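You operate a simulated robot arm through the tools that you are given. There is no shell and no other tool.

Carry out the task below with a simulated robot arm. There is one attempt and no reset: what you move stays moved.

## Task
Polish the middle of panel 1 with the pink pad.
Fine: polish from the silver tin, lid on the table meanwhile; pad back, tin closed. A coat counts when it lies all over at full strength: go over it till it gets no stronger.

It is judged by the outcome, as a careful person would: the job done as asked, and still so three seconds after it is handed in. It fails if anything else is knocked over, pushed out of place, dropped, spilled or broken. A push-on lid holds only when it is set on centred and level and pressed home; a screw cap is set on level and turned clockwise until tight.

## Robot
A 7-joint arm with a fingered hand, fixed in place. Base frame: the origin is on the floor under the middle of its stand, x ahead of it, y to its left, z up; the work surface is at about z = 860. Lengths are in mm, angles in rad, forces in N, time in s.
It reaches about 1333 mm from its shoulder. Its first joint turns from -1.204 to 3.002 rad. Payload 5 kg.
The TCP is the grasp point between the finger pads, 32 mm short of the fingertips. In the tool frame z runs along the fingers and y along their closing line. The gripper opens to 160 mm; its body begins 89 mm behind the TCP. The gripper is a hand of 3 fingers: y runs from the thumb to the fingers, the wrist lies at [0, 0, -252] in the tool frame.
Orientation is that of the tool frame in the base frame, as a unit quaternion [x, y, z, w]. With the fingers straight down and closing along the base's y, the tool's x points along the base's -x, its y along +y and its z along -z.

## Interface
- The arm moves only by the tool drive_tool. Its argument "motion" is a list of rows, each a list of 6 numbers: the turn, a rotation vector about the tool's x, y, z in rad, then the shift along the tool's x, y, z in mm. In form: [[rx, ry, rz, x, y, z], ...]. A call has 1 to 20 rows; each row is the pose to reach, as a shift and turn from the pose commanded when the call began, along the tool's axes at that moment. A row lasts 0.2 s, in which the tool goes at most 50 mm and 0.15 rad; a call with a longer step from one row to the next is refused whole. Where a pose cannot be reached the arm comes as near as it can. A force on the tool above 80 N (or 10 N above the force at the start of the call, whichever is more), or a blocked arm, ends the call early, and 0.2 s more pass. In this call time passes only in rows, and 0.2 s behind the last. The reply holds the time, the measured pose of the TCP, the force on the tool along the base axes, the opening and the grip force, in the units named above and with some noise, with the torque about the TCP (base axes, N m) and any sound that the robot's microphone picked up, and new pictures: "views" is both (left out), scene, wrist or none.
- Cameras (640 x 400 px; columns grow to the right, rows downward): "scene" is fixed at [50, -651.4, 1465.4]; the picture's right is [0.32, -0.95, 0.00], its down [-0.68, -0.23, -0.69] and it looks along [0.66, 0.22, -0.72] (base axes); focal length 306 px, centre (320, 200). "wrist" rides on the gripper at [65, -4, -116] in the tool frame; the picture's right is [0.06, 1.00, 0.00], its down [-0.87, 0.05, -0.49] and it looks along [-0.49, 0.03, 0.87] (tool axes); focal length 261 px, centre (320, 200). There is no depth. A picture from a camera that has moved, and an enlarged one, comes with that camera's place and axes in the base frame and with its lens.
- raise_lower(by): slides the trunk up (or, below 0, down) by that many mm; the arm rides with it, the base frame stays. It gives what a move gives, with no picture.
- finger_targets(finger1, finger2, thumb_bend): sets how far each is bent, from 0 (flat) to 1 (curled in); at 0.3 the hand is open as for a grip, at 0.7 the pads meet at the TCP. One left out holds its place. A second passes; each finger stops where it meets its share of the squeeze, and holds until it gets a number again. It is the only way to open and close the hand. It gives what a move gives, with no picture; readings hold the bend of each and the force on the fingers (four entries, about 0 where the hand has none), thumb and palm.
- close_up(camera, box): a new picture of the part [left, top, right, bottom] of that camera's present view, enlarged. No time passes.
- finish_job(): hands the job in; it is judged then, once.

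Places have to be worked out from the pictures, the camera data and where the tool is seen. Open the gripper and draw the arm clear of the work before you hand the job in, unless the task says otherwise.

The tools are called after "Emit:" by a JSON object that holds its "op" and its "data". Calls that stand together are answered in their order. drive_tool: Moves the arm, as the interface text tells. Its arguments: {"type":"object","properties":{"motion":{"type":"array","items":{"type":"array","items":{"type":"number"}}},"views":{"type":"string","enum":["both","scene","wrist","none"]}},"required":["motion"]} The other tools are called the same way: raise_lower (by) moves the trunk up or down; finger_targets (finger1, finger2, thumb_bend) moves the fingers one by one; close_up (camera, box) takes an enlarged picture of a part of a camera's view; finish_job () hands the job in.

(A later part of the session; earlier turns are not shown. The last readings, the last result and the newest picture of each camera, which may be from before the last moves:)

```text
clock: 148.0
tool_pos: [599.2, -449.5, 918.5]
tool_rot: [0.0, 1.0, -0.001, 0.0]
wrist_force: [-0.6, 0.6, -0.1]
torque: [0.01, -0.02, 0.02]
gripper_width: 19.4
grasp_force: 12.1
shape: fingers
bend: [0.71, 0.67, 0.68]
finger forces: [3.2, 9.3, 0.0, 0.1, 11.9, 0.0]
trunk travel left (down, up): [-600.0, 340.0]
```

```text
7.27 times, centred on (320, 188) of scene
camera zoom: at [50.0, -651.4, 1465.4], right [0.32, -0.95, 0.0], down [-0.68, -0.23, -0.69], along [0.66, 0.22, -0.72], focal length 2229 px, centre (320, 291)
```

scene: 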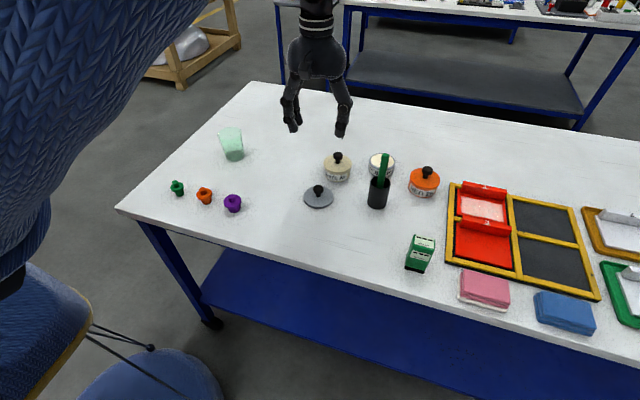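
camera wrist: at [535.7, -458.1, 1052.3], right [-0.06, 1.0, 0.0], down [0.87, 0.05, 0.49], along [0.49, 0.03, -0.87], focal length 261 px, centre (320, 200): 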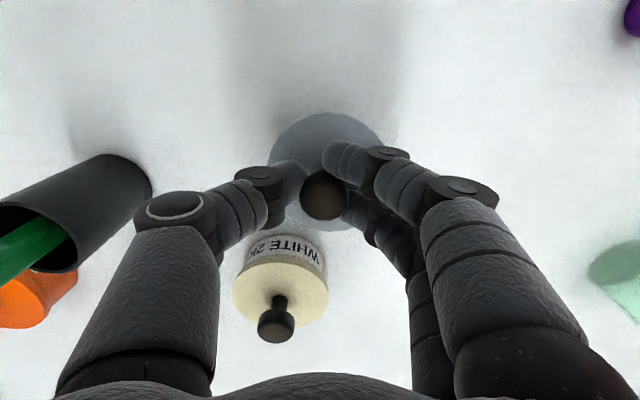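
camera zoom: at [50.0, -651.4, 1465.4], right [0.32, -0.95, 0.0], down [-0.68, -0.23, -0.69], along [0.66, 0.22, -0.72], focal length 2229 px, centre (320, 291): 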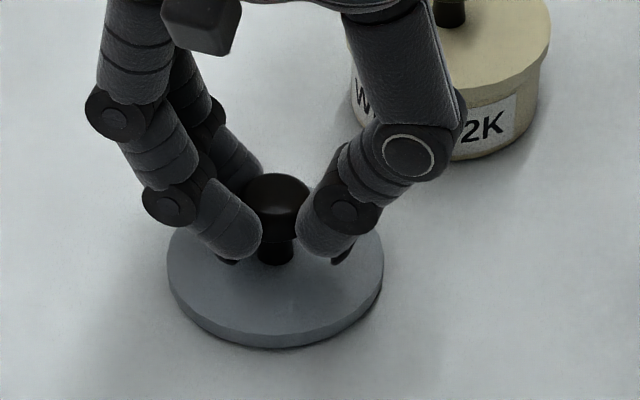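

All three digits now hold the head (3.2/9.3/11.9 N). One more small shift of +1.5 mm in x should even it out, so I regrip once more.

Emit:
{"op": "finger_targets", "data": {"finger1": 0.6, "finger2": 0.6, "thumb_bend": 0.6}}

Emit:
{"op": "drive_tool", "data": {"motion": [[0, 0, 0, -1, 0.5, 0], [0, 0, 0, -2, 1, 0]], "views": "none"}}

Emit:
{"op": "finger_targets", "data": {"finger1": 0.72, "finger2": 0.72, "thumb_bend": 0.72}}

Emit:
{"op": "close_up", "data": {"camera": "wrist", "box": [200, 100, 440, 250]}}

Emit:
{"op": "close_up", "data": {"camera": "scene", "box": [290, 160, 350, 215]}}

```text
clock: 149.0
tool_pos: [599.6, -449.9, 918.5]
tool_rot: [0.001, 1.0, 0.0, 0.001]
wrist_force: [-0.7, -0.6, 0.6]
torque: [-0.03, 0.03, -0.01]
gripper_width: 46.8
grasp_force: 0.0
shape: fingers
bend: [0.6, 0.6, 0.6]
finger forces: [0.0, 0.1, 0.0, 0.1, 0.0, 0.0]
trunk travel left (down, up): [-600.0, 340.0]
```

```text
clock: 149.6
tool_pos: [602.6, -448.0, 918.4]
tool_rot: [0.0, 1.0, 0.0, 0.0]
wrist_force: [-0.1, -0.3, -0.3]
torque: [0.0, 0.02, 0.0]
gripper_width: 46.7
grasp_force: 0.0
shape: fingers
bend: [0.6, 0.6, 0.6]
finger forces: [0.0, 0.1, 0.0, 0.1, 0.0, 0.0]
trunk travel left (down, up): [-600.0, 340.0]
```

```text
clock: 150.6
tool_pos: [603.3, -447.5, 918.0]
tool_rot: [0.0, 1.0, 0.0, 0.0]
wrist_force: [-0.2, -0.5, 0.0]
torque: [0.0, 0.04, 0.02]
gripper_width: 23.4
grasp_force: 13.2
shape: fingers
bend: [0.7, 0.68, 0.68]
finger forces: [4.7, 7.8, 0.1, 0.0, 12.8, 0.1]
trunk travel left (down, up): [-600.0, 340.0]
```

```text
2.67 times, centred on (320, 175) of wrist
camera zoom: at [536.5, -452.6, 1032.9], right [-0.06, 1.0, 0.0], down [0.87, 0.05, 0.49], along [0.49, 0.03, -0.87], focal length 695 px, centre (320, 267)
```

zoom: 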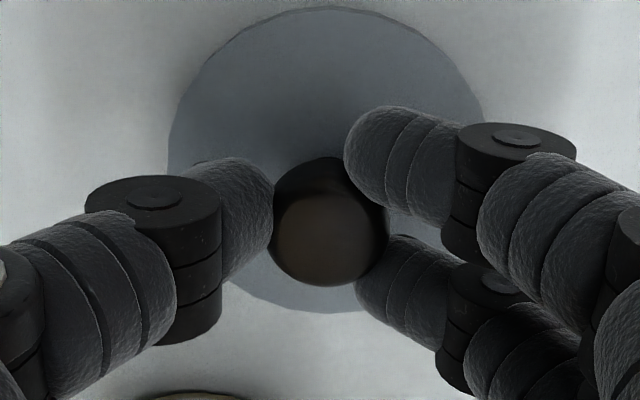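

```text
7.27 times, centred on (320, 188) of scene
camera zoom: at [50.0, -651.4, 1465.4], right [0.32, -0.95, 0.0], down [-0.68, -0.23, -0.69], along [0.66, 0.22, -0.72], focal length 2229 px, centre (320, 291)
```

zoom: 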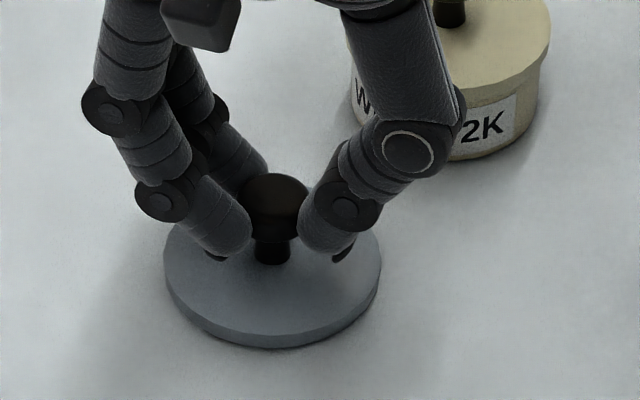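

The grip is now even (4.7/7.8/12.8 N) with the lid flat; its centre is at about TCP + (-3.1, +1.3). I lift 25 mm and check level.

Emit:
{"op": "drive_tool", "data": {"motion": [[0, 0, 0, 0, 0, -3], [0, 0, 0, 0, 0, -8], [0, 0, 0, 0, 0, -15], [0, 0, 0, 0, 0, -25]], "views": "none"}}

Emit:
{"op": "close_up", "data": {"camera": "scene", "box": [290, 150, 350, 205]}}

Emit:
{"op": "close_up", "data": {"camera": "wrist", "box": [200, 100, 440, 250]}}

```text
clock: 151.6
tool_pos: [602.5, -447.9, 942.5]
tool_rot: [-0.001, 1.0, 0.0, 0.0]
wrist_force: [0.1, -0.1, -1.1]
torque: [0.04, 0.0, 0.04]
gripper_width: 22.8
grasp_force: 12.5
shape: fingers
bend: [0.7, 0.68, 0.68]
finger forces: [4.8, 7.7, 0.0, 0.0, 12.9, 0.1]
trunk travel left (down, up): [-600.0, 340.0]
```

```text
7.27 times, centred on (320, 178) of scene
camera zoom: at [50.0, -651.4, 1465.4], right [0.32, -0.95, 0.0], down [-0.68, -0.23, -0.69], along [0.66, 0.22, -0.72], focal length 2229 px, centre (320, 364)
```

zoom: 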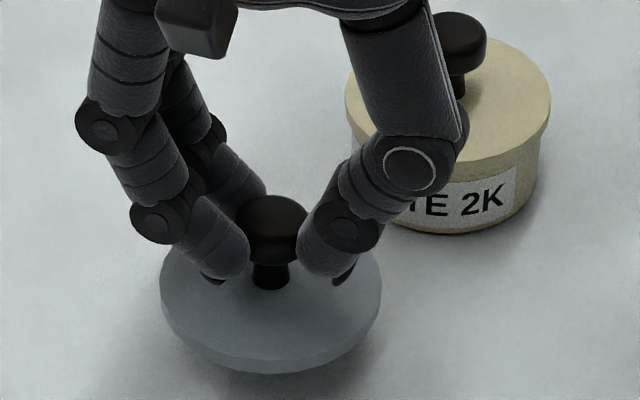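

```text
2.67 times, centred on (320, 175) of wrist
camera zoom: at [536.0, -452.6, 1058.2], right [-0.06, 1.0, 0.0], down [0.87, 0.05, 0.49], along [0.49, 0.03, -0.87], focal length 695 px, centre (320, 267)
```

zoom: 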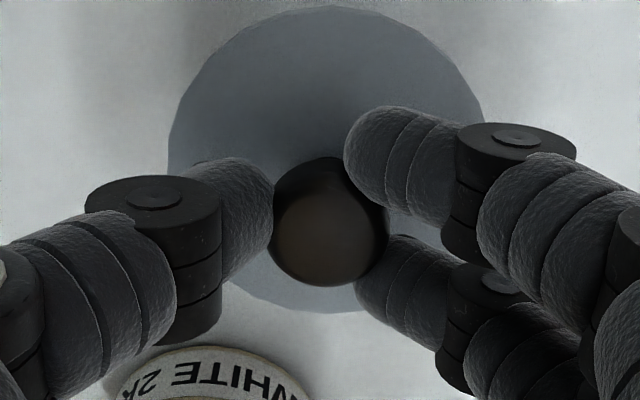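

The lid stays perfectly level this time. I raise it clear of the brush and carry it to just behind the tin for a sighting of the tin's centre.

Emit:
{"op": "drive_tool", "data": {"motion": [[0, 0, 0, 0, 0, -25], [0, 0, 0, 0, 0, -60], [0, 0, 0, 0, 0, -100], [0, 0, 0, 0, 0, -140], [0, 0, 0, 0, 0, -168], [0, 0, 0, -25, -16, -170], [0, 0, 0, -58, -38, -170], [0, 0, 0, -93, -61, -170], [0, 0, 0, -128, -84, -170], [0, 0, 0, -163, -107, -170], [0, 0, 0, -195, -128, -170], [0, 0, 0, -220, -144, -165], [0, 0, 0, -232, -152, -140], [0, 0, 0, -232, -152, -120], [0, 0, 0, -232, -152, -115]], "views": "both"}}

Emit:
{"op": "close_up", "data": {"camera": "wrist", "box": [240, 0, 400, 100]}}

Emit:
{"op": "close_up", "data": {"camera": "wrist", "box": [200, 100, 440, 250]}}

```text
clock: 154.8
tool_pos: [834.2, -599.9, 1058.1]
tool_rot: [0.0, 1.0, 0.0, 0.0]
wrist_force: [0.0, -0.5, -1.0]
torque: [0.04, -0.02, 0.03]
gripper_width: 22.8
grasp_force: 13.1
shape: fingers
bend: [0.7, 0.68, 0.68]
finger forces: [5.2, 8.2, 0.0, 0.1, 12.6, 0.0]
trunk travel left (down, up): [-600.0, 340.0]
camera wrist: at [768.0, -604.1, 1173.0], right [-0.06, 1.0, 0.0], down [0.87, 0.05, 0.49], along [0.49, 0.03, -0.87], focal length 261 px, centre (320, 200)
```

scene: 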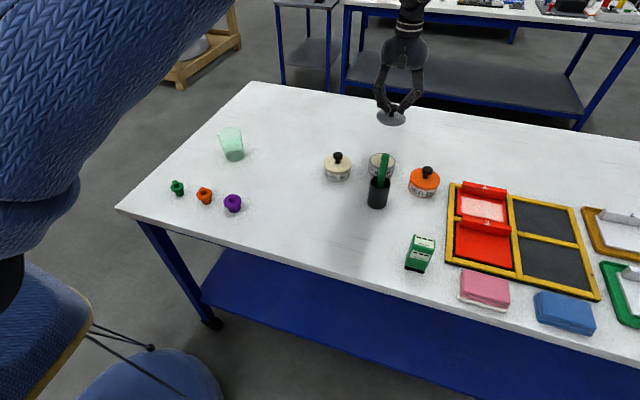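
wrist: 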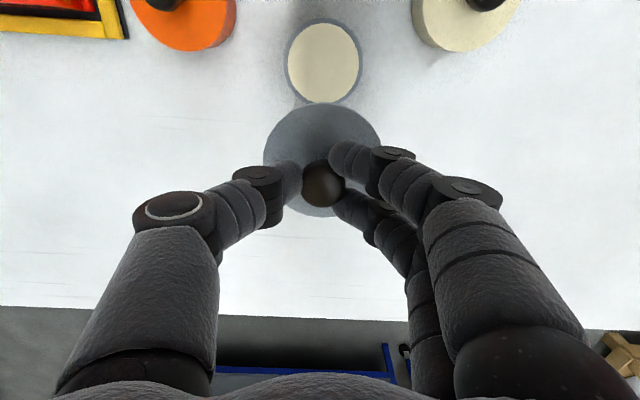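

```text
4.00 times, centred on (320, 50) of wrist
camera zoom: at [768.0, -604.1, 1173.0], right [-0.06, 1.0, 0.0], down [0.87, 0.05, 0.49], along [0.49, 0.03, -0.87], focal length 1043 px, centre (320, 800)
```

zoom: 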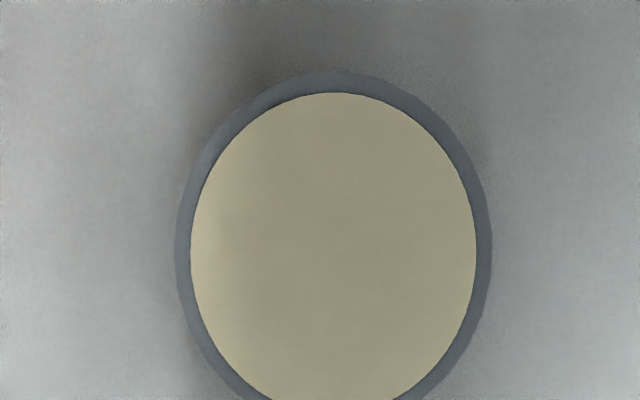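

```text
2.67 times, centred on (320, 175) of wrist
camera zoom: at [768.0, -604.1, 1173.0], right [-0.06, 1.0, 0.0], down [0.87, 0.05, 0.49], along [0.49, 0.03, -0.87], focal length 695 px, centre (320, 267)
```

zoom: 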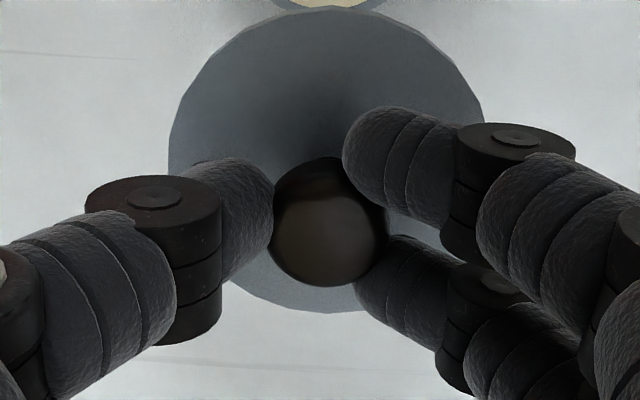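

The lid is still level. To pin the tin's position precisely I'll re-take the same scene close-up as at the start and compare where the tin body sits.

Emit:
{"op": "close_up", "data": {"camera": "scene", "box": [362, 138, 402, 188]}}

Emit:
{"op": "close_up", "data": {"camera": "wrist", "box": [240, 10, 400, 110]}}

```text
8.00 times, centred on (382, 163) of scene
camera zoom: at [50.0, -651.4, 1465.4], right [0.32, -0.95, 0.0], down [-0.68, -0.23, -0.69], along [0.66, 0.22, -0.72], focal length 2452 px, centre (-176, 496)
```

zoom: 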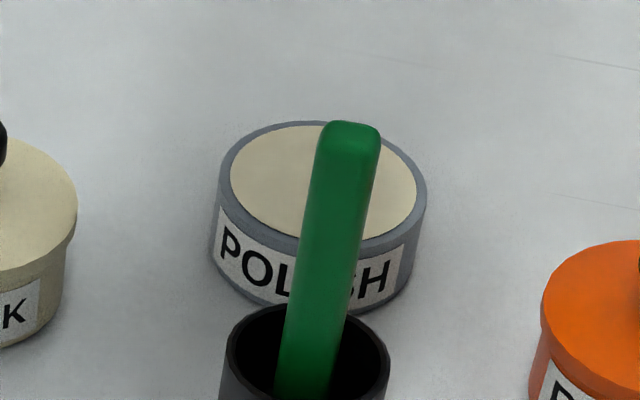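

```text
4.00 times, centred on (320, 60) of wrist
camera zoom: at [768.0, -604.1, 1173.0], right [-0.06, 1.0, 0.0], down [0.87, 0.05, 0.49], along [0.49, 0.03, -0.87], focal length 1043 px, centre (320, 760)
```

zoom: 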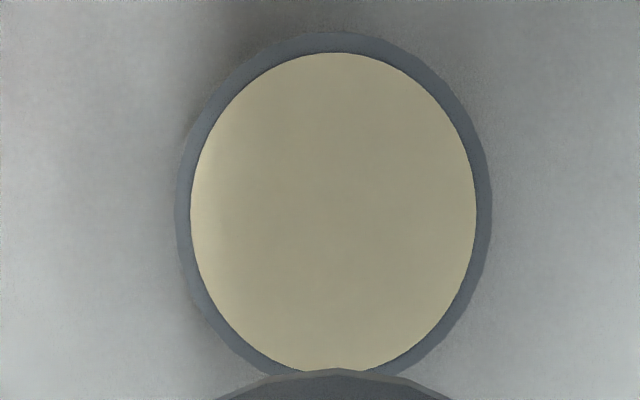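

The tin hasn't moved at all since the start. I compute the tin about 55 mm behind the present tool position and the lid 3 mm off-axis; I move over it and descend to hover about 8 mm above the seat.

Emit:
{"op": "drive_tool", "data": {"motion": [[0, 0, 0, 20, -0.5, 0], [0, 0, 0, 45, -1.2, 0], [0, 0, 0, 52.8, -1.5, 10], [0, 0, 0, 52.8, -1.5, 40], [0, 0, 0, 52.8, -1.5, 70], [0, 0, 0, 52.8, -1.5, 92], [0, 0, 0, 52.8, -1.5, 104], [0, 0, 0, 52.8, -1.5, 104]], "views": "wrist"}}

Emit:
{"op": "close_up", "data": {"camera": "scene", "box": [362, 138, 402, 188]}}

Emit:
{"op": "close_up", "data": {"camera": "wrist", "box": [200, 100, 440, 250]}}

```text
clock: 156.6
tool_pos: [780.9, -601.9, 953.2]
tool_rot: [0.001, 1.0, 0.0, -0.001]
wrist_force: [-0.6, 0.0, -0.7]
torque: [-0.03, 0.0, -0.06]
gripper_width: 23.0
grasp_force: 12.9
shape: fingers
bend: [0.7, 0.68, 0.68]
finger forces: [5.3, 8.3, 0.1, 0.1, 12.5, 0.0]
trunk travel left (down, up): [-600.0, 340.0]
camera wrist: at [714.9, -606.0, 1069.5], right [-0.06, 1.0, 0.0], down [0.87, 0.05, 0.49], along [0.49, 0.03, -0.87], focal length 261 px, centre (320, 200)
```

wrist: 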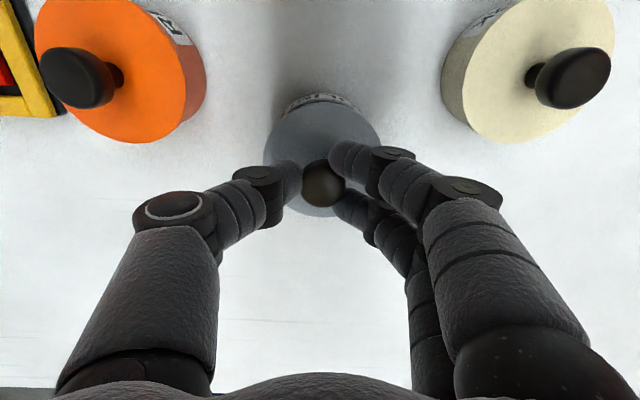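

```text
8.00 times, centred on (382, 163) of scene
camera zoom: at [50.0, -651.4, 1465.4], right [0.32, -0.95, 0.0], down [-0.68, -0.23, -0.69], along [0.66, 0.22, -0.72], focal length 2452 px, centre (-176, 496)
```

zoom: 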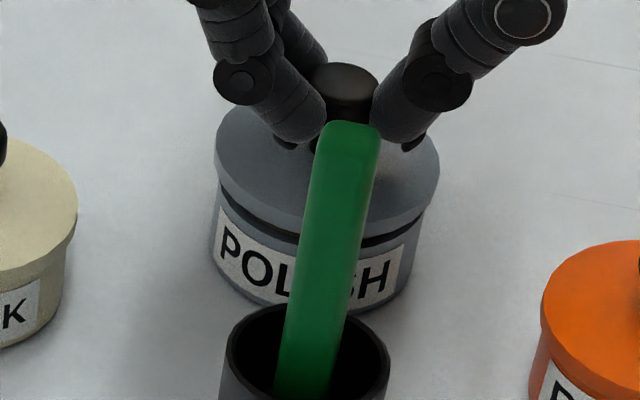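

```text
2.67 times, centred on (320, 175) of wrist
camera zoom: at [714.9, -606.0, 1069.5], right [-0.06, 1.0, 0.0], down [0.87, 0.05, 0.49], along [0.49, 0.03, -0.87], focal length 695 px, centre (320, 267)
```

zoom: 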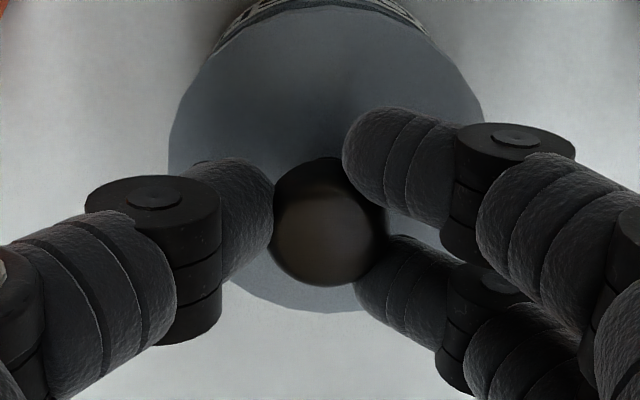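

The hovering lid lines up with its original seated outline to within ~1 mm (2 px right). I correct y by +0.7 mm and lower gently to contact.

Emit:
{"op": "drive_tool", "data": {"motion": [[0, 0, 0, 0, 0.7, 2], [0, 0, 0, 0, 0.7, 4], [0, 0, 0, 0, 0.7, 5.5], [0, 0, 0, 0, 0.7, 6.5]], "views": "none"}}

Emit:
{"op": "close_up", "data": {"camera": "scene", "box": [362, 138, 402, 188]}}

```text
clock: 157.6
tool_pos: [781.4, -601.7, 950.2]
tool_rot: [0.0, 1.0, 0.0, 0.001]
wrist_force: [0.2, -0.9, 11.4]
torque: [-0.09, -0.04, -0.01]
gripper_width: 23.0
grasp_force: 16.5
shape: fingers
bend: [0.7, 0.69, 0.68]
finger forces: [6.4, 10.0, 0.1, 0.0, 16.3, 0.0]
trunk travel left (down, up): [-600.0, 340.0]
```

```text
8.00 times, centred on (382, 163) of scene
camera zoom: at [50.0, -651.4, 1465.4], right [0.32, -0.95, 0.0], down [-0.68, -0.23, -0.69], along [0.66, 0.22, -0.72], focal length 2452 px, centre (-176, 496)
```

zoom: 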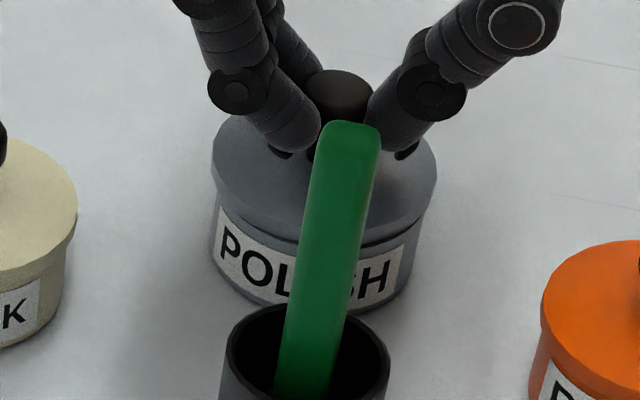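

The lid is resting on the rim, aligned with its original outline but a few millimetres high (11 N). I press gently further while still holding it level.

Emit:
{"op": "drive_tool", "data": {"motion": [[0, 0, 0, 0, 0, 0.7], [0, 0, 0, 0, 0, 1.4], [0, 0, 0, 0, 0, 2.1]], "views": "none"}}

Emit:
{"op": "close_up", "data": {"camera": "scene", "box": [362, 138, 402, 188]}}

```text
clock: 158.4
tool_pos: [780.7, -600.5, 947.9]
tool_rot: [0.0, 1.0, -0.001, 0.002]
wrist_force: [1.9, -1.5, 27.0]
torque: [-0.13, -0.09, -0.04]
gripper_width: 22.7
grasp_force: 21.4
shape: fingers
bend: [0.71, 0.7, 0.69]
finger forces: [7.9, 12.6, 0.0, 0.0, 21.1, 0.0]
trunk travel left (down, up): [-600.0, 340.0]
```

```text
8.00 times, centred on (382, 163) of scene
camera zoom: at [50.0, -651.4, 1465.4], right [0.32, -0.95, 0.0], down [-0.68, -0.23, -0.69], along [0.66, 0.22, -0.72], focal length 2452 px, centre (-176, 496)
```

zoom: 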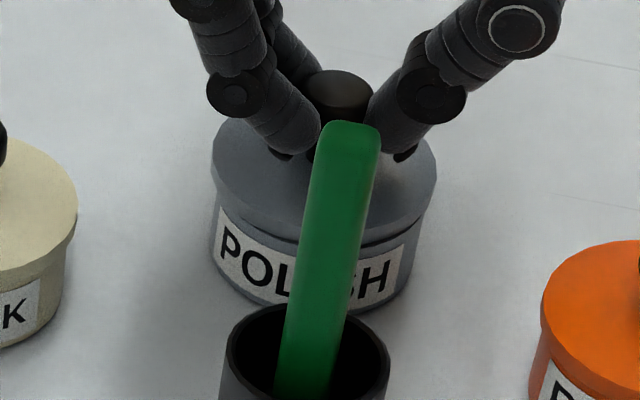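

Force 27 N and the gap is shrinking only slightly. I press a bit more in small steps.

Emit:
{"op": "drive_tool", "data": {"motion": [[0, 0, 0, 0, 0, 0.7], [0, 0, 0, 0, 0, 1.4], [0, 0, 0, 0, 0, 2.1]], "views": "none"}}

Emit:
{"op": "close_up", "data": {"camera": "scene", "box": [362, 138, 402, 188]}}

Emit:
{"op": "close_up", "data": {"camera": "wrist", "box": [200, 100, 440, 250]}}

```text
clock: 159.2
tool_pos: [780.6, -599.6, 947.9]
tool_rot: [0.0, 1.0, -0.001, 0.002]
wrist_force: [4.1, -2.4, 41.4]
torque: [-0.15, -0.18, -0.03]
gripper_width: 22.3
grasp_force: 24.6
shape: fingers
bend: [0.71, 0.71, 0.69]
finger forces: [8.8, 15.2, 0.0, 0.0, 25.0, 0.0]
trunk travel left (down, up): [-600.0, 340.0]
```

```text
8.00 times, centred on (382, 163) of scene
camera zoom: at [50.0, -651.4, 1465.4], right [0.32, -0.95, 0.0], down [-0.68, -0.23, -0.69], along [0.66, 0.22, -0.72], focal length 2452 px, centre (-176, 496)
```

zoom: 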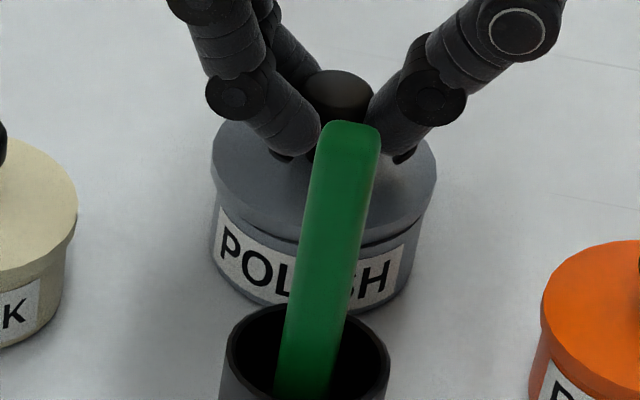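

```text
2.67 times, centred on (320, 175) of wrist
camera zoom: at [714.3, -603.8, 1062.1], right [-0.06, 1.0, 0.0], down [0.87, 0.05, 0.49], along [0.49, 0.03, -0.87], focal length 695 px, centre (320, 267)
```

zoom: 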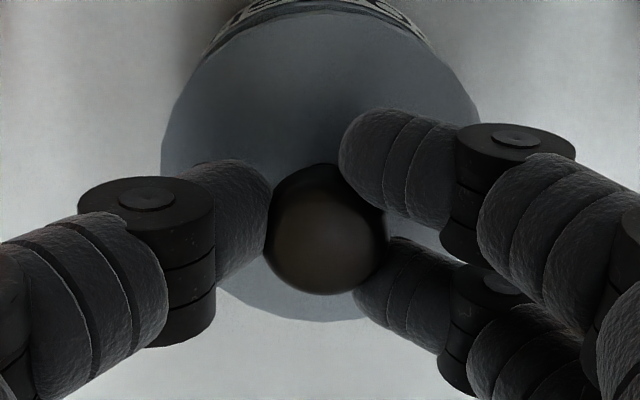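

At 41 N it doesn't go further; the lateral reaction (+4 N x, −2.4 N y) says the lid wants to move +x/−y. I ease off, shift about 1 mm that way, and press again.

Emit:
{"op": "drive_tool", "data": {"motion": [[0, 0, 0, 0, 0, -2], [0, 0, 0, 0, 0, -4], [0, 0, 0, -1, -0.6, -4], [0, 0, 0, -1, -0.6, -2.5], [0, 0, 0, -1, -0.6, -1]], "views": "none"}}

Emit:
{"op": "close_up", "data": {"camera": "scene", "box": [362, 138, 402, 188]}}

```text
clock: 160.4
tool_pos: [782.1, -599.5, 948.2]
tool_rot: [0.001, 1.0, -0.001, 0.002]
wrist_force: [-0.7, 1.0, 34.3]
torque: [0.01, -0.02, 0.0]
gripper_width: 22.4
grasp_force: 23.3
shape: fingers
bend: [0.71, 0.71, 0.69]
finger forces: [10.6, 13.9, 0.0, 0.0, 21.2, 0.0]
trunk travel left (down, up): [-600.0, 340.0]
```

```text
8.00 times, centred on (382, 163) of scene
camera zoom: at [50.0, -651.4, 1465.4], right [0.32, -0.95, 0.0], down [-0.68, -0.23, -0.69], along [0.66, 0.22, -0.72], focal length 2452 px, centre (-176, 496)
```

zoom: 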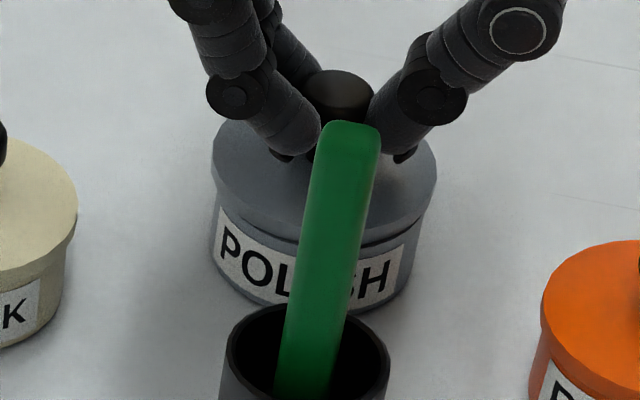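

Lateral force is now near zero and it's balanced. I press harder, in steps, toward ~60 N.

Emit:
{"op": "drive_tool", "data": {"motion": [[0, 0, 0, 0, 0, 0.8], [0, 0, 0, 0, 0, 1.6], [0, 0, 0, 0, 0, 2.4]], "views": "none"}}

Emit:
{"op": "close_up", "data": {"camera": "scene", "box": [362, 138, 402, 188]}}

```text
clock: 161.2
tool_pos: [781.6, -598.1, 945.8]
tool_rot: [0.0, 1.0, -0.001, 0.002]
wrist_force: [-1.4, -1.8, 46.2]
torque: [-0.12, 0.0, -0.01]
gripper_width: 22.5
grasp_force: 26.5
shape: fingers
bend: [0.72, 0.71, 0.69]
finger forces: [12.0, 15.3, 0.1, 0.1, 26.5, 0.0]
trunk travel left (down, up): [-600.0, 340.0]
```

```text
8.00 times, centred on (382, 163) of scene
camera zoom: at [50.0, -651.4, 1465.4], right [0.32, -0.95, 0.0], down [-0.68, -0.23, -0.69], along [0.66, 0.22, -0.72], focal length 2452 px, centre (-176, 496)
```

zoom: 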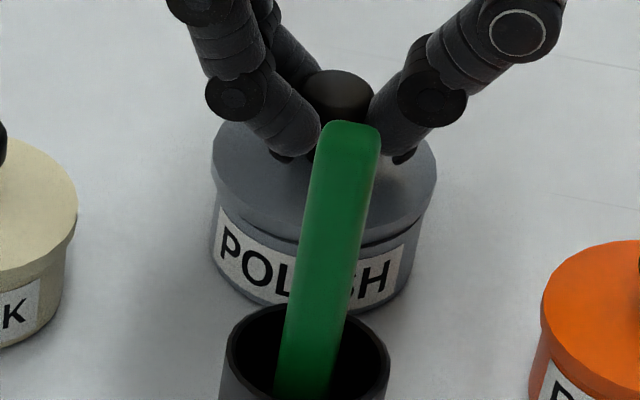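

No further movement at 46 N. I'll look very closely at the lid/tin joint on both sides before doing more.

Emit:
{"op": "close_up", "data": {"camera": "scene", "box": [384, 148, 404, 176]}}

Emit:
{"op": "close_up", "data": {"camera": "scene", "box": [364, 148, 384, 176]}}

Emit:
{"op": "close_up", "data": {"camera": "wrist", "box": [220, 80, 420, 205]}}

```text
14.29 times, centred on (394, 162) of scene
camera zoom: at [50.0, -651.4, 1465.4], right [0.32, -0.95, 0.0], down [-0.68, -0.23, -0.69], along [0.66, 0.22, -0.72], focal length 4378 px, centre (-737, 743)
```

zoom: 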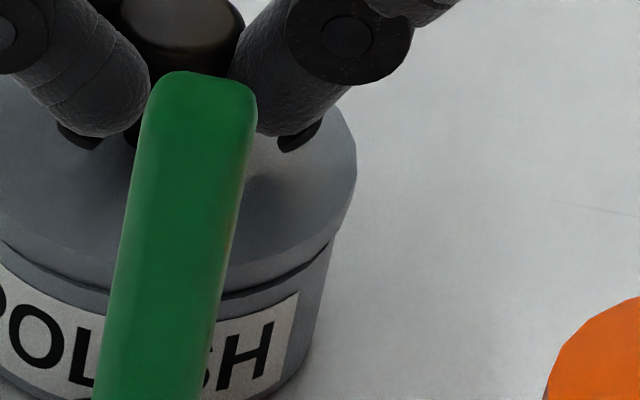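

```text
14.29 times, centred on (374, 162) of scene
camera zoom: at [50.0, -651.4, 1465.4], right [0.32, -0.95, 0.0], down [-0.68, -0.23, -0.69], along [0.66, 0.22, -0.72], focal length 4378 px, centre (-451, 743)
```

zoom: 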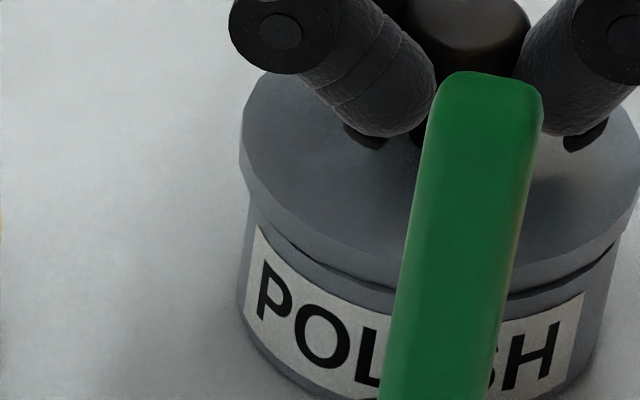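

```text
3.20 times, centred on (320, 142) of wrist
camera zoom: at [714.5, -603.8, 1061.4], right [-0.06, 1.0, 0.0], down [0.87, 0.05, 0.5], along [0.49, 0.03, -0.87], focal length 834 px, centre (320, 384)
```

zoom: 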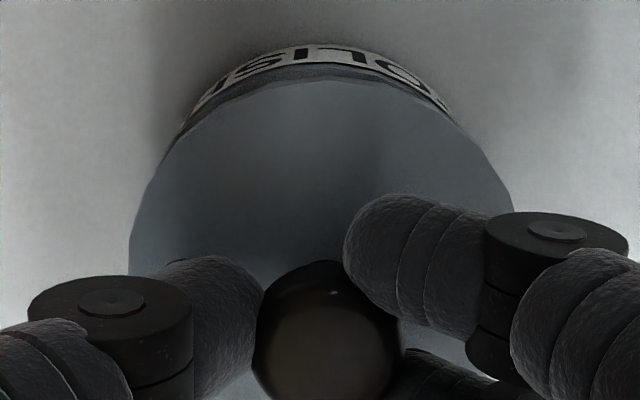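

Re-deriving positions from the lid's near and far edges (rather than the ellipse centre) shows my estimate was biased: the lid sits about 3 mm too far in +x and 1 mm in +y relative to the tin. I lift it a little, shift it, and hover to check.

Emit:
{"op": "drive_tool", "data": {"motion": [[0, 0, 0, 0, 0, -3], [0, 0, 0, 0, 0, -8], [0, 0, 0, 0, 0, -12], [0, 0, 0, 1.5, -0.6, -12], [0, 0, 0, 3, -1.1, -12], [0, 0, 0, 3, -1.1, -12]], "views": "wrist"}}

Emit:
{"op": "close_up", "data": {"camera": "scene", "box": [362, 138, 402, 188]}}

Emit:
{"op": "close_up", "data": {"camera": "wrist", "box": [200, 100, 440, 250]}}

```text
clock: 162.6
tool_pos: [780.0, -601.9, 954.0]
tool_rot: [0.001, 1.0, 0.001, 0.0]
wrist_force: [-0.6, -0.8, -1.2]
torque: [-0.01, -0.01, 0.01]
gripper_width: 22.9
grasp_force: 13.1
shape: fingers
bend: [0.71, 0.7, 0.68]
finger forces: [6.4, 8.8, 0.0, 0.1, 11.7, 0.1]
trunk travel left (down, up): [-600.0, 340.0]
camera wrist: at [714.1, -606.7, 1069.3], right [-0.06, 1.0, 0.0], down [0.87, 0.05, 0.49], along [0.49, 0.03, -0.87], focal length 261 px, centre (320, 200)
```

wrist: 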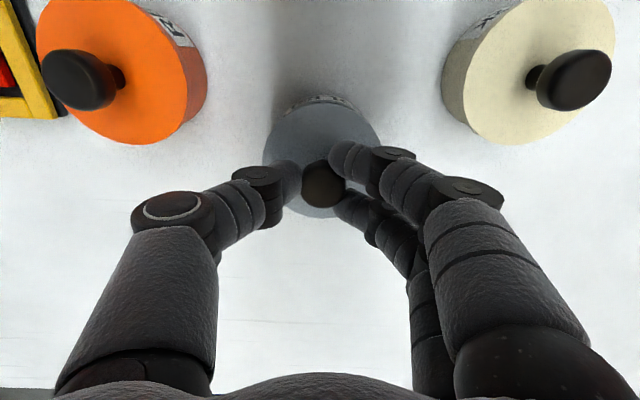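

```text
8.00 times, centred on (382, 163) of scene
camera zoom: at [50.0, -651.4, 1465.4], right [0.32, -0.95, 0.0], down [-0.68, -0.23, -0.69], along [0.66, 0.22, -0.72], focal length 2452 px, centre (-176, 496)
```

zoom: 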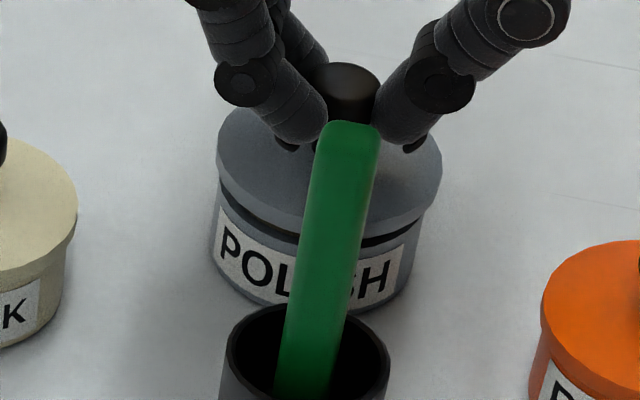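

```text
2.67 times, centred on (320, 175) of wrist
camera zoom: at [714.1, -606.7, 1069.3], right [-0.06, 1.0, 0.0], down [0.87, 0.05, 0.49], along [0.49, 0.03, -0.87], focal length 695 px, centre (320, 267)
```

zoom: 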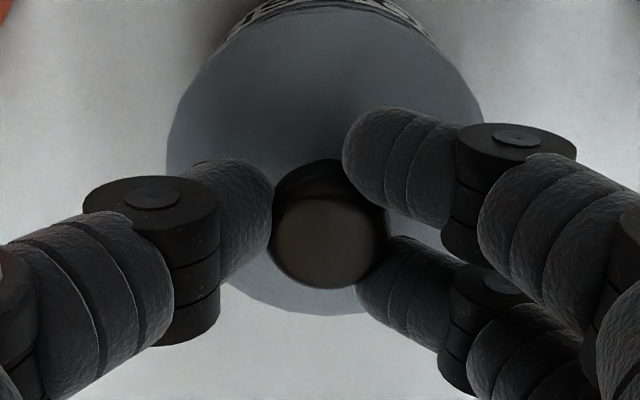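

Now the lid is about 1.7 mm too far in +x and slightly in −y. I make that fine correction and re-check the hover before lowering.

Emit:
{"op": "drive_tool", "data": {"motion": [[0, 0, 0, 0.9, 0.4, 0], [0, 0, 0, 1.8, 0.7, 0], [0, 0, 0, 1.8, 0.7, 0]], "views": "none"}}

Emit:
{"op": "close_up", "data": {"camera": "wrist", "box": [200, 90, 440, 240]}}

Emit:
{"op": "close_up", "data": {"camera": "scene", "box": [362, 138, 402, 188]}}

```text
clock: 163.4
tool_pos: [779.2, -603.5, 954.4]
tool_rot: [0.0, 1.0, 0.0, 0.0]
wrist_force: [0.5, -0.5, -1.1]
torque: [-0.01, 0.03, -0.02]
gripper_width: 22.9
grasp_force: 13.3
shape: fingers
bend: [0.71, 0.7, 0.68]
finger forces: [6.4, 8.9, 0.0, 0.0, 11.8, 0.0]
trunk travel left (down, up): [-600.0, 340.0]
```

```text
2.67 times, centred on (320, 165) of wrist
camera zoom: at [712.3, -606.0, 1069.6], right [-0.06, 1.0, 0.0], down [0.87, 0.05, 0.49], along [0.49, 0.03, -0.87], focal length 695 px, centre (320, 293)
```

zoom: 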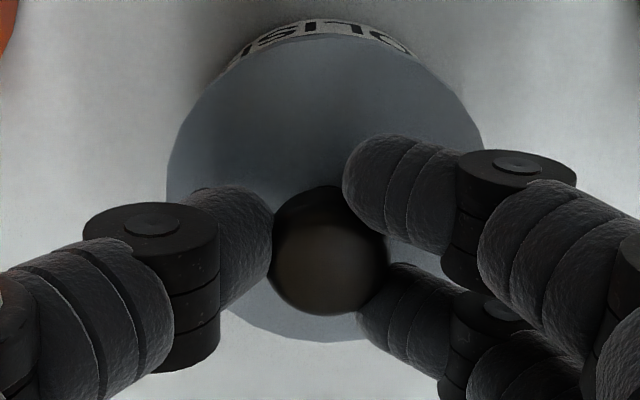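

```text
8.00 times, centred on (382, 163) of scene
camera zoom: at [50.0, -651.4, 1465.4], right [0.32, -0.95, 0.0], down [-0.68, -0.23, -0.69], along [0.66, 0.22, -0.72], focal length 2452 px, centre (-176, 496)
```

zoom: 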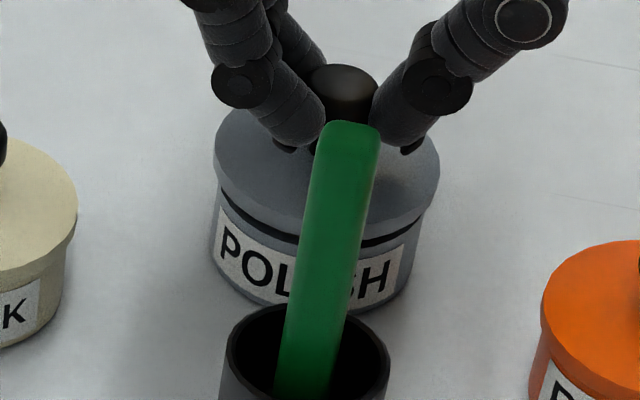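

The lid is now within ~0.4 mm of the tin's centre on both axes. I lower it onto the tin.

Emit:
{"op": "drive_tool", "data": {"motion": [[0, 0, 0, 0, 0, 2], [0, 0, 0, 0, 0, 4], [0, 0, 0, 0, 0, 5.5], [0, 0, 0, 0, 0, 6.5], [0, 0, 0, 0, 0, 7.3]], "views": "none"}}

Emit:
{"op": "close_up", "data": {"camera": "scene", "box": [362, 138, 402, 188]}}

Emit:
{"op": "close_up", "data": {"camera": "wrist", "box": [200, 90, 440, 240]}}

```text
clock: 164.6
tool_pos: [777.9, -601.4, 949.5]
tool_rot: [0.001, 1.0, 0.0, 0.001]
wrist_force: [-0.5, -0.5, 14.0]
torque: [-0.09, 0.02, -0.01]
gripper_width: 22.9
grasp_force: 17.6
shape: fingers
bend: [0.71, 0.7, 0.69]
finger forces: [7.9, 10.7, 0.0, 0.1, 16.3, 0.1]
trunk travel left (down, up): [-600.0, 340.0]
```

```text
8.00 times, centred on (382, 163) of scene
camera zoom: at [50.0, -651.4, 1465.4], right [0.32, -0.95, 0.0], down [-0.68, -0.23, -0.69], along [0.66, 0.22, -0.72], focal length 2452 px, centre (-176, 496)
```

zoom: 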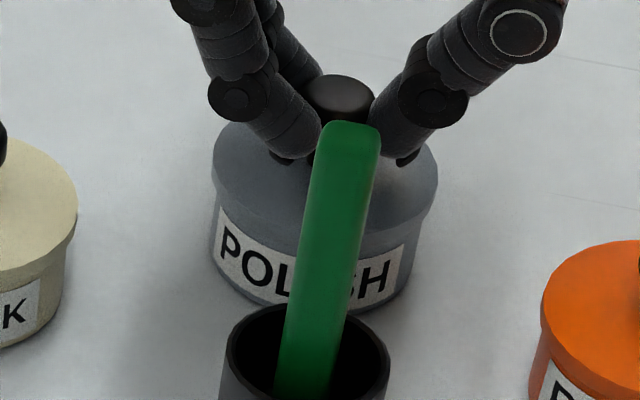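

```text
2.67 times, centred on (320, 165) of wrist
camera zoom: at [712.1, -605.4, 1063.7], right [-0.06, 1.0, 0.0], down [0.87, 0.05, 0.49], along [0.49, 0.03, -0.87], focal length 695 px, centre (320, 293)
```

zoom: 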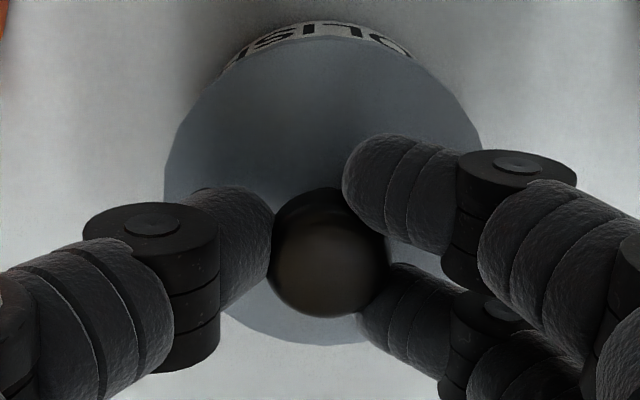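

The outline now matches the original seated lid exactly (212–438 px) and the dark gap is gone. I press it home, increasing force in steps.

Emit:
{"op": "drive_tool", "data": {"motion": [[0, 0, 0, 0, 0, 1], [0, 0, 0, 0, 0, 2], [0, 0, 0, 0, 0, 3], [0, 0, 0, 0, 0, 4]], "views": "none"}}

Emit:
{"op": "close_up", "data": {"camera": "scene", "box": [362, 138, 402, 188]}}

```text
clock: 165.6
tool_pos: [777.7, -600.4, 947.2]
tool_rot: [0.0, 1.0, -0.001, 0.003]
wrist_force: [5.2, -4.1, 40.5]
torque: [-0.21, -0.21, -0.02]
gripper_width: 22.4
grasp_force: 25.4
shape: fingers
bend: [0.72, 0.71, 0.69]
finger forces: [8.7, 16.1, 0.0, 0.1, 25.6, 0.0]
trunk travel left (down, up): [-600.0, 340.0]
```

```text
8.00 times, centred on (382, 163) of scene
camera zoom: at [50.0, -651.4, 1465.4], right [0.32, -0.95, 0.0], down [-0.68, -0.23, -0.69], along [0.66, 0.22, -0.72], focal length 2452 px, centre (-176, 496)
```

zoom: 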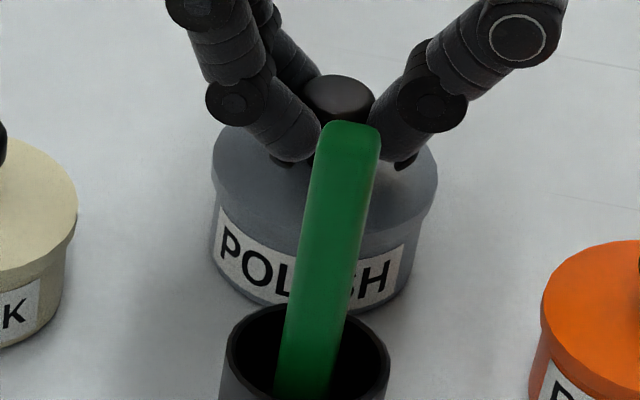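

Held at 40 N the lid sits at its seated outline. I reduce the push, open the fingers to let go, and rise to inspect the lid.

Emit:
{"op": "drive_tool", "data": {"motion": [[0, 0, 0, 0, 0, -1.5], [0, 0, 0, 0, 0, -3]], "views": "none"}}

Emit:
{"op": "finger_targets", "data": {"finger1": 0.6, "finger2": 0.6, "thumb_bend": 0.6}}

Emit:
{"op": "close_up", "data": {"camera": "scene", "box": [362, 138, 402, 188]}}

Emit:
{"op": "close_up", "data": {"camera": "wrist", "box": [200, 90, 440, 240]}}

```text
clock: 166.2
tool_pos: [777.9, -600.2, 948.0]
tool_rot: [0.0, 1.0, 0.0, 0.001]
wrist_force: [11.5, -1.5, 30.9]
torque: [-0.14, -0.31, 0.0]
gripper_width: 22.3
grasp_force: 23.3
shape: fingers
bend: [0.71, 0.71, 0.69]
finger forces: [7.0, 17.0, 0.0, 0.0, 21.8, 0.0]
trunk travel left (down, up): [-600.0, 340.0]
```

```text
clock: 167.2
tool_pos: [779.3, -602.1, 944.7]
tool_rot: [0.0, 1.0, 0.0, 0.0]
wrist_force: [-0.9, -0.3, -0.9]
torque: [0.0, 0.0, 0.03]
gripper_width: 47.0
grasp_force: 0.0
shape: fingers
bend: [0.6, 0.6, 0.6]
finger forces: [0.0, 0.0, 0.0, 0.0, 0.0, 0.1]
trunk travel left (down, up): [-600.0, 340.0]
```

```text
8.00 times, centred on (382, 163) of scene
camera zoom: at [50.0, -651.4, 1465.4], right [0.32, -0.95, 0.0], down [-0.68, -0.23, -0.69], along [0.66, 0.22, -0.72], focal length 2452 px, centre (-176, 496)
```

zoom: 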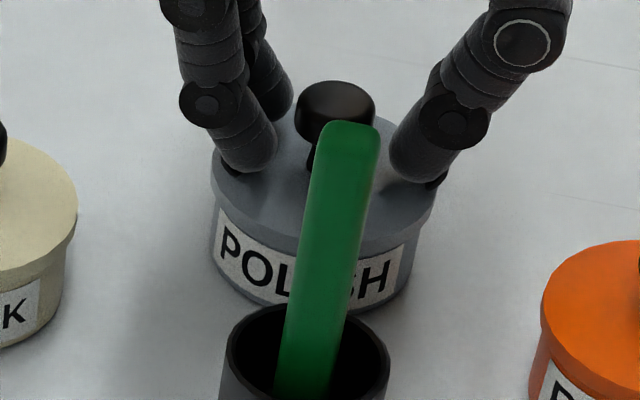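

```text
2.67 times, centred on (320, 165) of wrist
camera zoom: at [712.0, -606.1, 1060.1], right [-0.06, 1.0, 0.0], down [0.87, 0.05, 0.49], along [0.49, 0.03, -0.87], focal length 695 px, centre (320, 293)
```

zoom: 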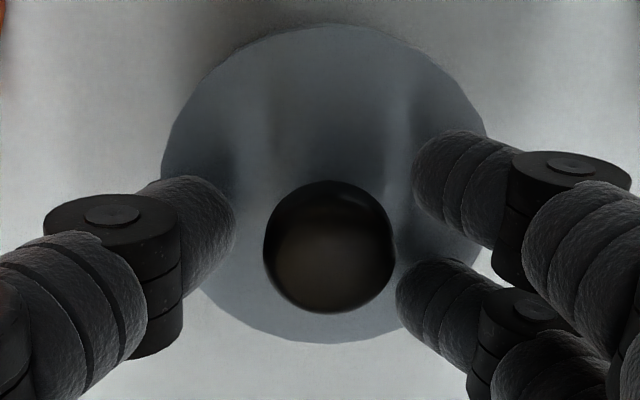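

The lid is released and sitting on the tin. I rise straight up so the scene camera can compare it with the original seated picture.

Emit:
{"op": "drive_tool", "data": {"motion": [[0, 0, 0, 0, 0, -10], [0, 0, 0, 0, 0, -30], [0, 0, 0, 0, 0, -65], [0, 0, 0, 0, 0, -105], [0, 0, 0, 0, 0, -140]], "views": "both"}}

Emit:
{"op": "close_up", "data": {"camera": "scene", "box": [362, 138, 402, 188]}}

Emit:
{"op": "close_up", "data": {"camera": "wrist", "box": [240, 80, 400, 180]}}

```text
clock: 168.4
tool_pos: [777.2, -602.4, 1088.2]
tool_rot: [0.0, 1.0, -0.001, -0.001]
wrist_force: [-0.6, -0.5, 0.6]
torque: [-0.01, -0.01, 0.03]
gripper_width: 46.8
grasp_force: 0.1
shape: fingers
bend: [0.6, 0.6, 0.6]
finger forces: [0.0, 0.0, 0.0, 0.1, 0.0, 0.1]
trunk travel left (down, up): [-600.0, 340.0]
camera wrist: at [711.1, -606.6, 1203.4], right [-0.06, 1.0, 0.0], down [0.87, 0.05, 0.49], along [0.49, 0.03, -0.87], focal length 261 px, centre (320, 200)
```

scene: 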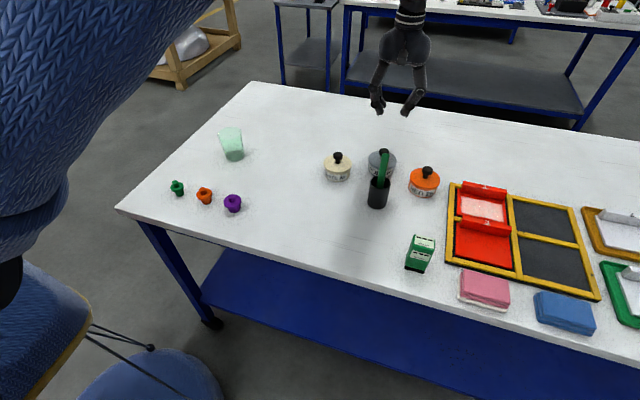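
wrist: 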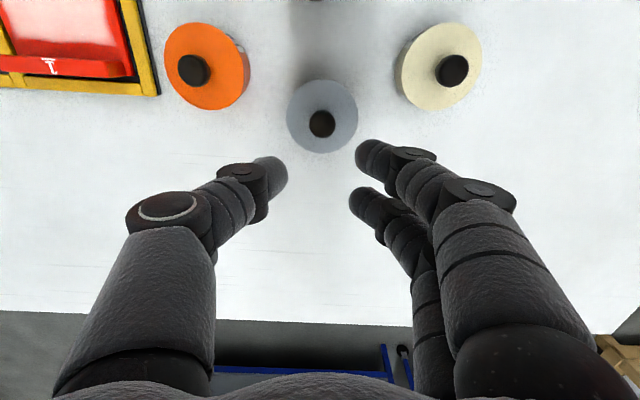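

```text
8.00 times, centred on (382, 163) of scene
camera zoom: at [50.0, -651.4, 1465.4], right [0.32, -0.95, 0.0], down [-0.68, -0.23, -0.69], along [0.66, 0.22, -0.72], focal length 2452 px, centre (-176, 496)
```

zoom: 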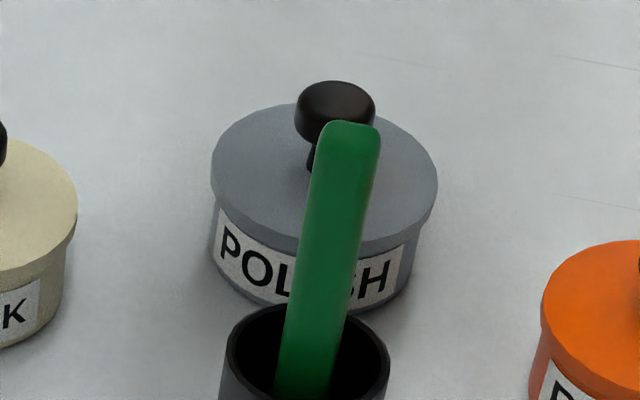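

```text
4.00 times, centred on (320, 130) of wrist
camera zoom: at [711.1, -606.6, 1203.4], right [-0.06, 1.0, 0.0], down [0.87, 0.05, 0.49], along [0.49, 0.03, -0.87], focal length 1043 px, centre (320, 480)
```

zoom: 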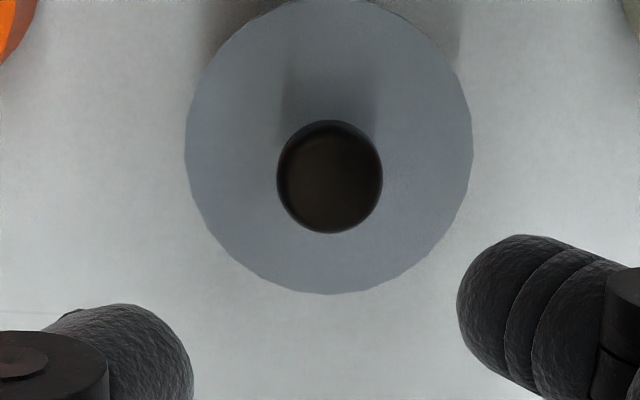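

The lid appears level, about 4 px lower in the image than in the original, i.e. maybe 2 mm toward the base. I'll take a cleaner wrist close-up to measure its centre against the tin.

Emit:
{"op": "close_up", "data": {"camera": "wrist", "box": [240, 60, 400, 160]}}

Emit:
{"op": "close_up", "data": {"camera": "scene", "box": [384, 148, 404, 176]}}

Emit:
{"op": "close_up", "data": {"camera": "scene", "box": [364, 148, 384, 176]}}

```text
4.00 times, centred on (320, 110) of wrist
camera zoom: at [711.1, -606.6, 1203.4], right [-0.06, 1.0, 0.0], down [0.87, 0.05, 0.49], along [0.49, 0.03, -0.87], focal length 1043 px, centre (320, 560)
```

zoom: 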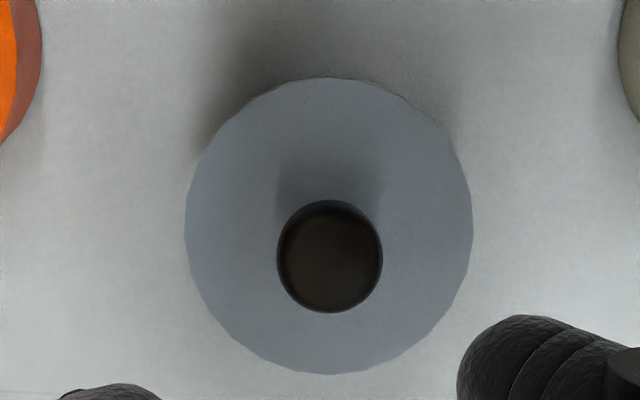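

```text
14.29 times, centred on (394, 162) of scene
camera zoom: at [50.0, -651.4, 1465.4], right [0.32, -0.95, 0.0], down [-0.68, -0.23, -0.69], along [0.66, 0.22, -0.72], focal length 4378 px, centre (-737, 743)
```

zoom: 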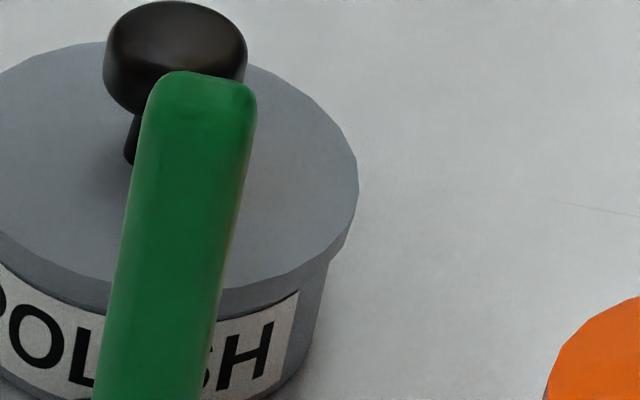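

```text
14.29 times, centred on (374, 162) of scene
camera zoom: at [50.0, -651.4, 1465.4], right [0.32, -0.95, 0.0], down [-0.68, -0.23, -0.69], along [0.66, 0.22, -0.72], focal length 4378 px, centre (-451, 743)
```

zoom: 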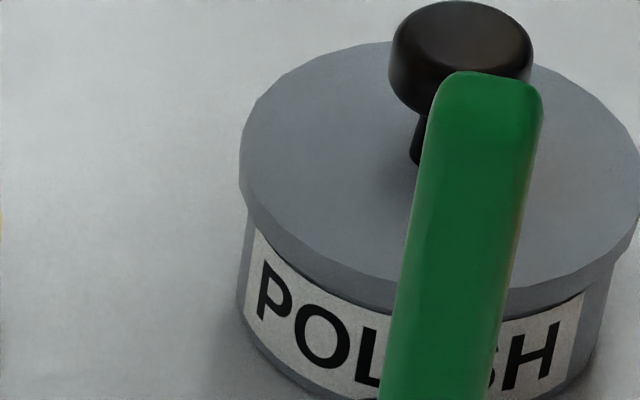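

The lid centre measures about (776, -600.2) versus the tin at (777.9, -600.25): it slid ~1.8 mm toward the base while I pressed. I'll compare its seating height with the untouched white and red tins.

Emit:
{"op": "close_up", "data": {"camera": "scene", "box": [318, 148, 358, 188]}}

Emit:
{"op": "close_up", "data": {"camera": "scene", "box": [362, 145, 402, 185]}}

Emit:
{"op": "close_up", "data": {"camera": "scene", "box": [405, 162, 445, 202]}}

```text
10.00 times, centred on (338, 168) of scene
camera zoom: at [50.0, -651.4, 1465.4], right [0.32, -0.95, 0.0], down [-0.68, -0.23, -0.69], along [0.66, 0.22, -0.72], focal length 3064 px, centre (140, 520)
```

zoom: 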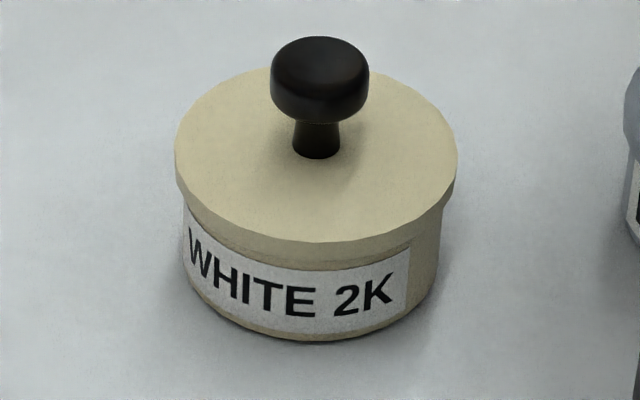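

```text
10.00 times, centred on (382, 165) of scene
camera zoom: at [50.0, -651.4, 1465.4], right [0.32, -0.95, 0.0], down [-0.68, -0.23, -0.69], along [0.66, 0.22, -0.72], focal length 3064 px, centre (-300, 550)
```

zoom: 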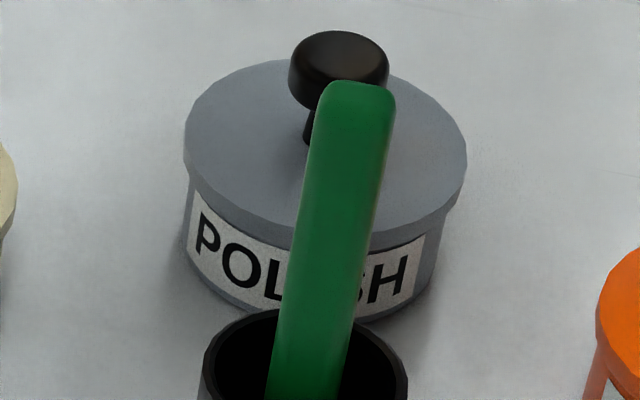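

```text
10.00 times, centred on (425, 182) of scene
camera zoom: at [50.0, -651.4, 1465.4], right [0.32, -0.95, 0.0], down [-0.68, -0.23, -0.69], along [0.66, 0.22, -0.72], focal length 3064 px, centre (-730, 380)
```

zoom: 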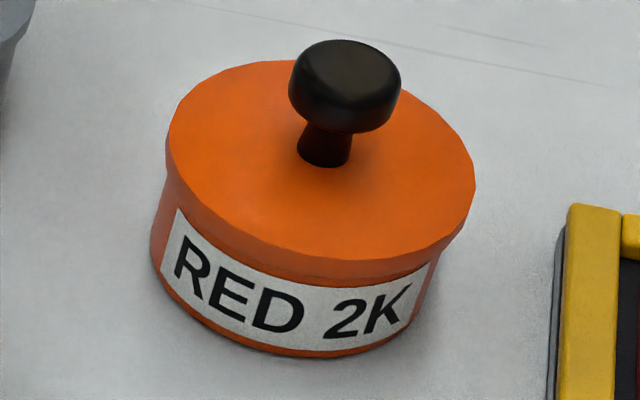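

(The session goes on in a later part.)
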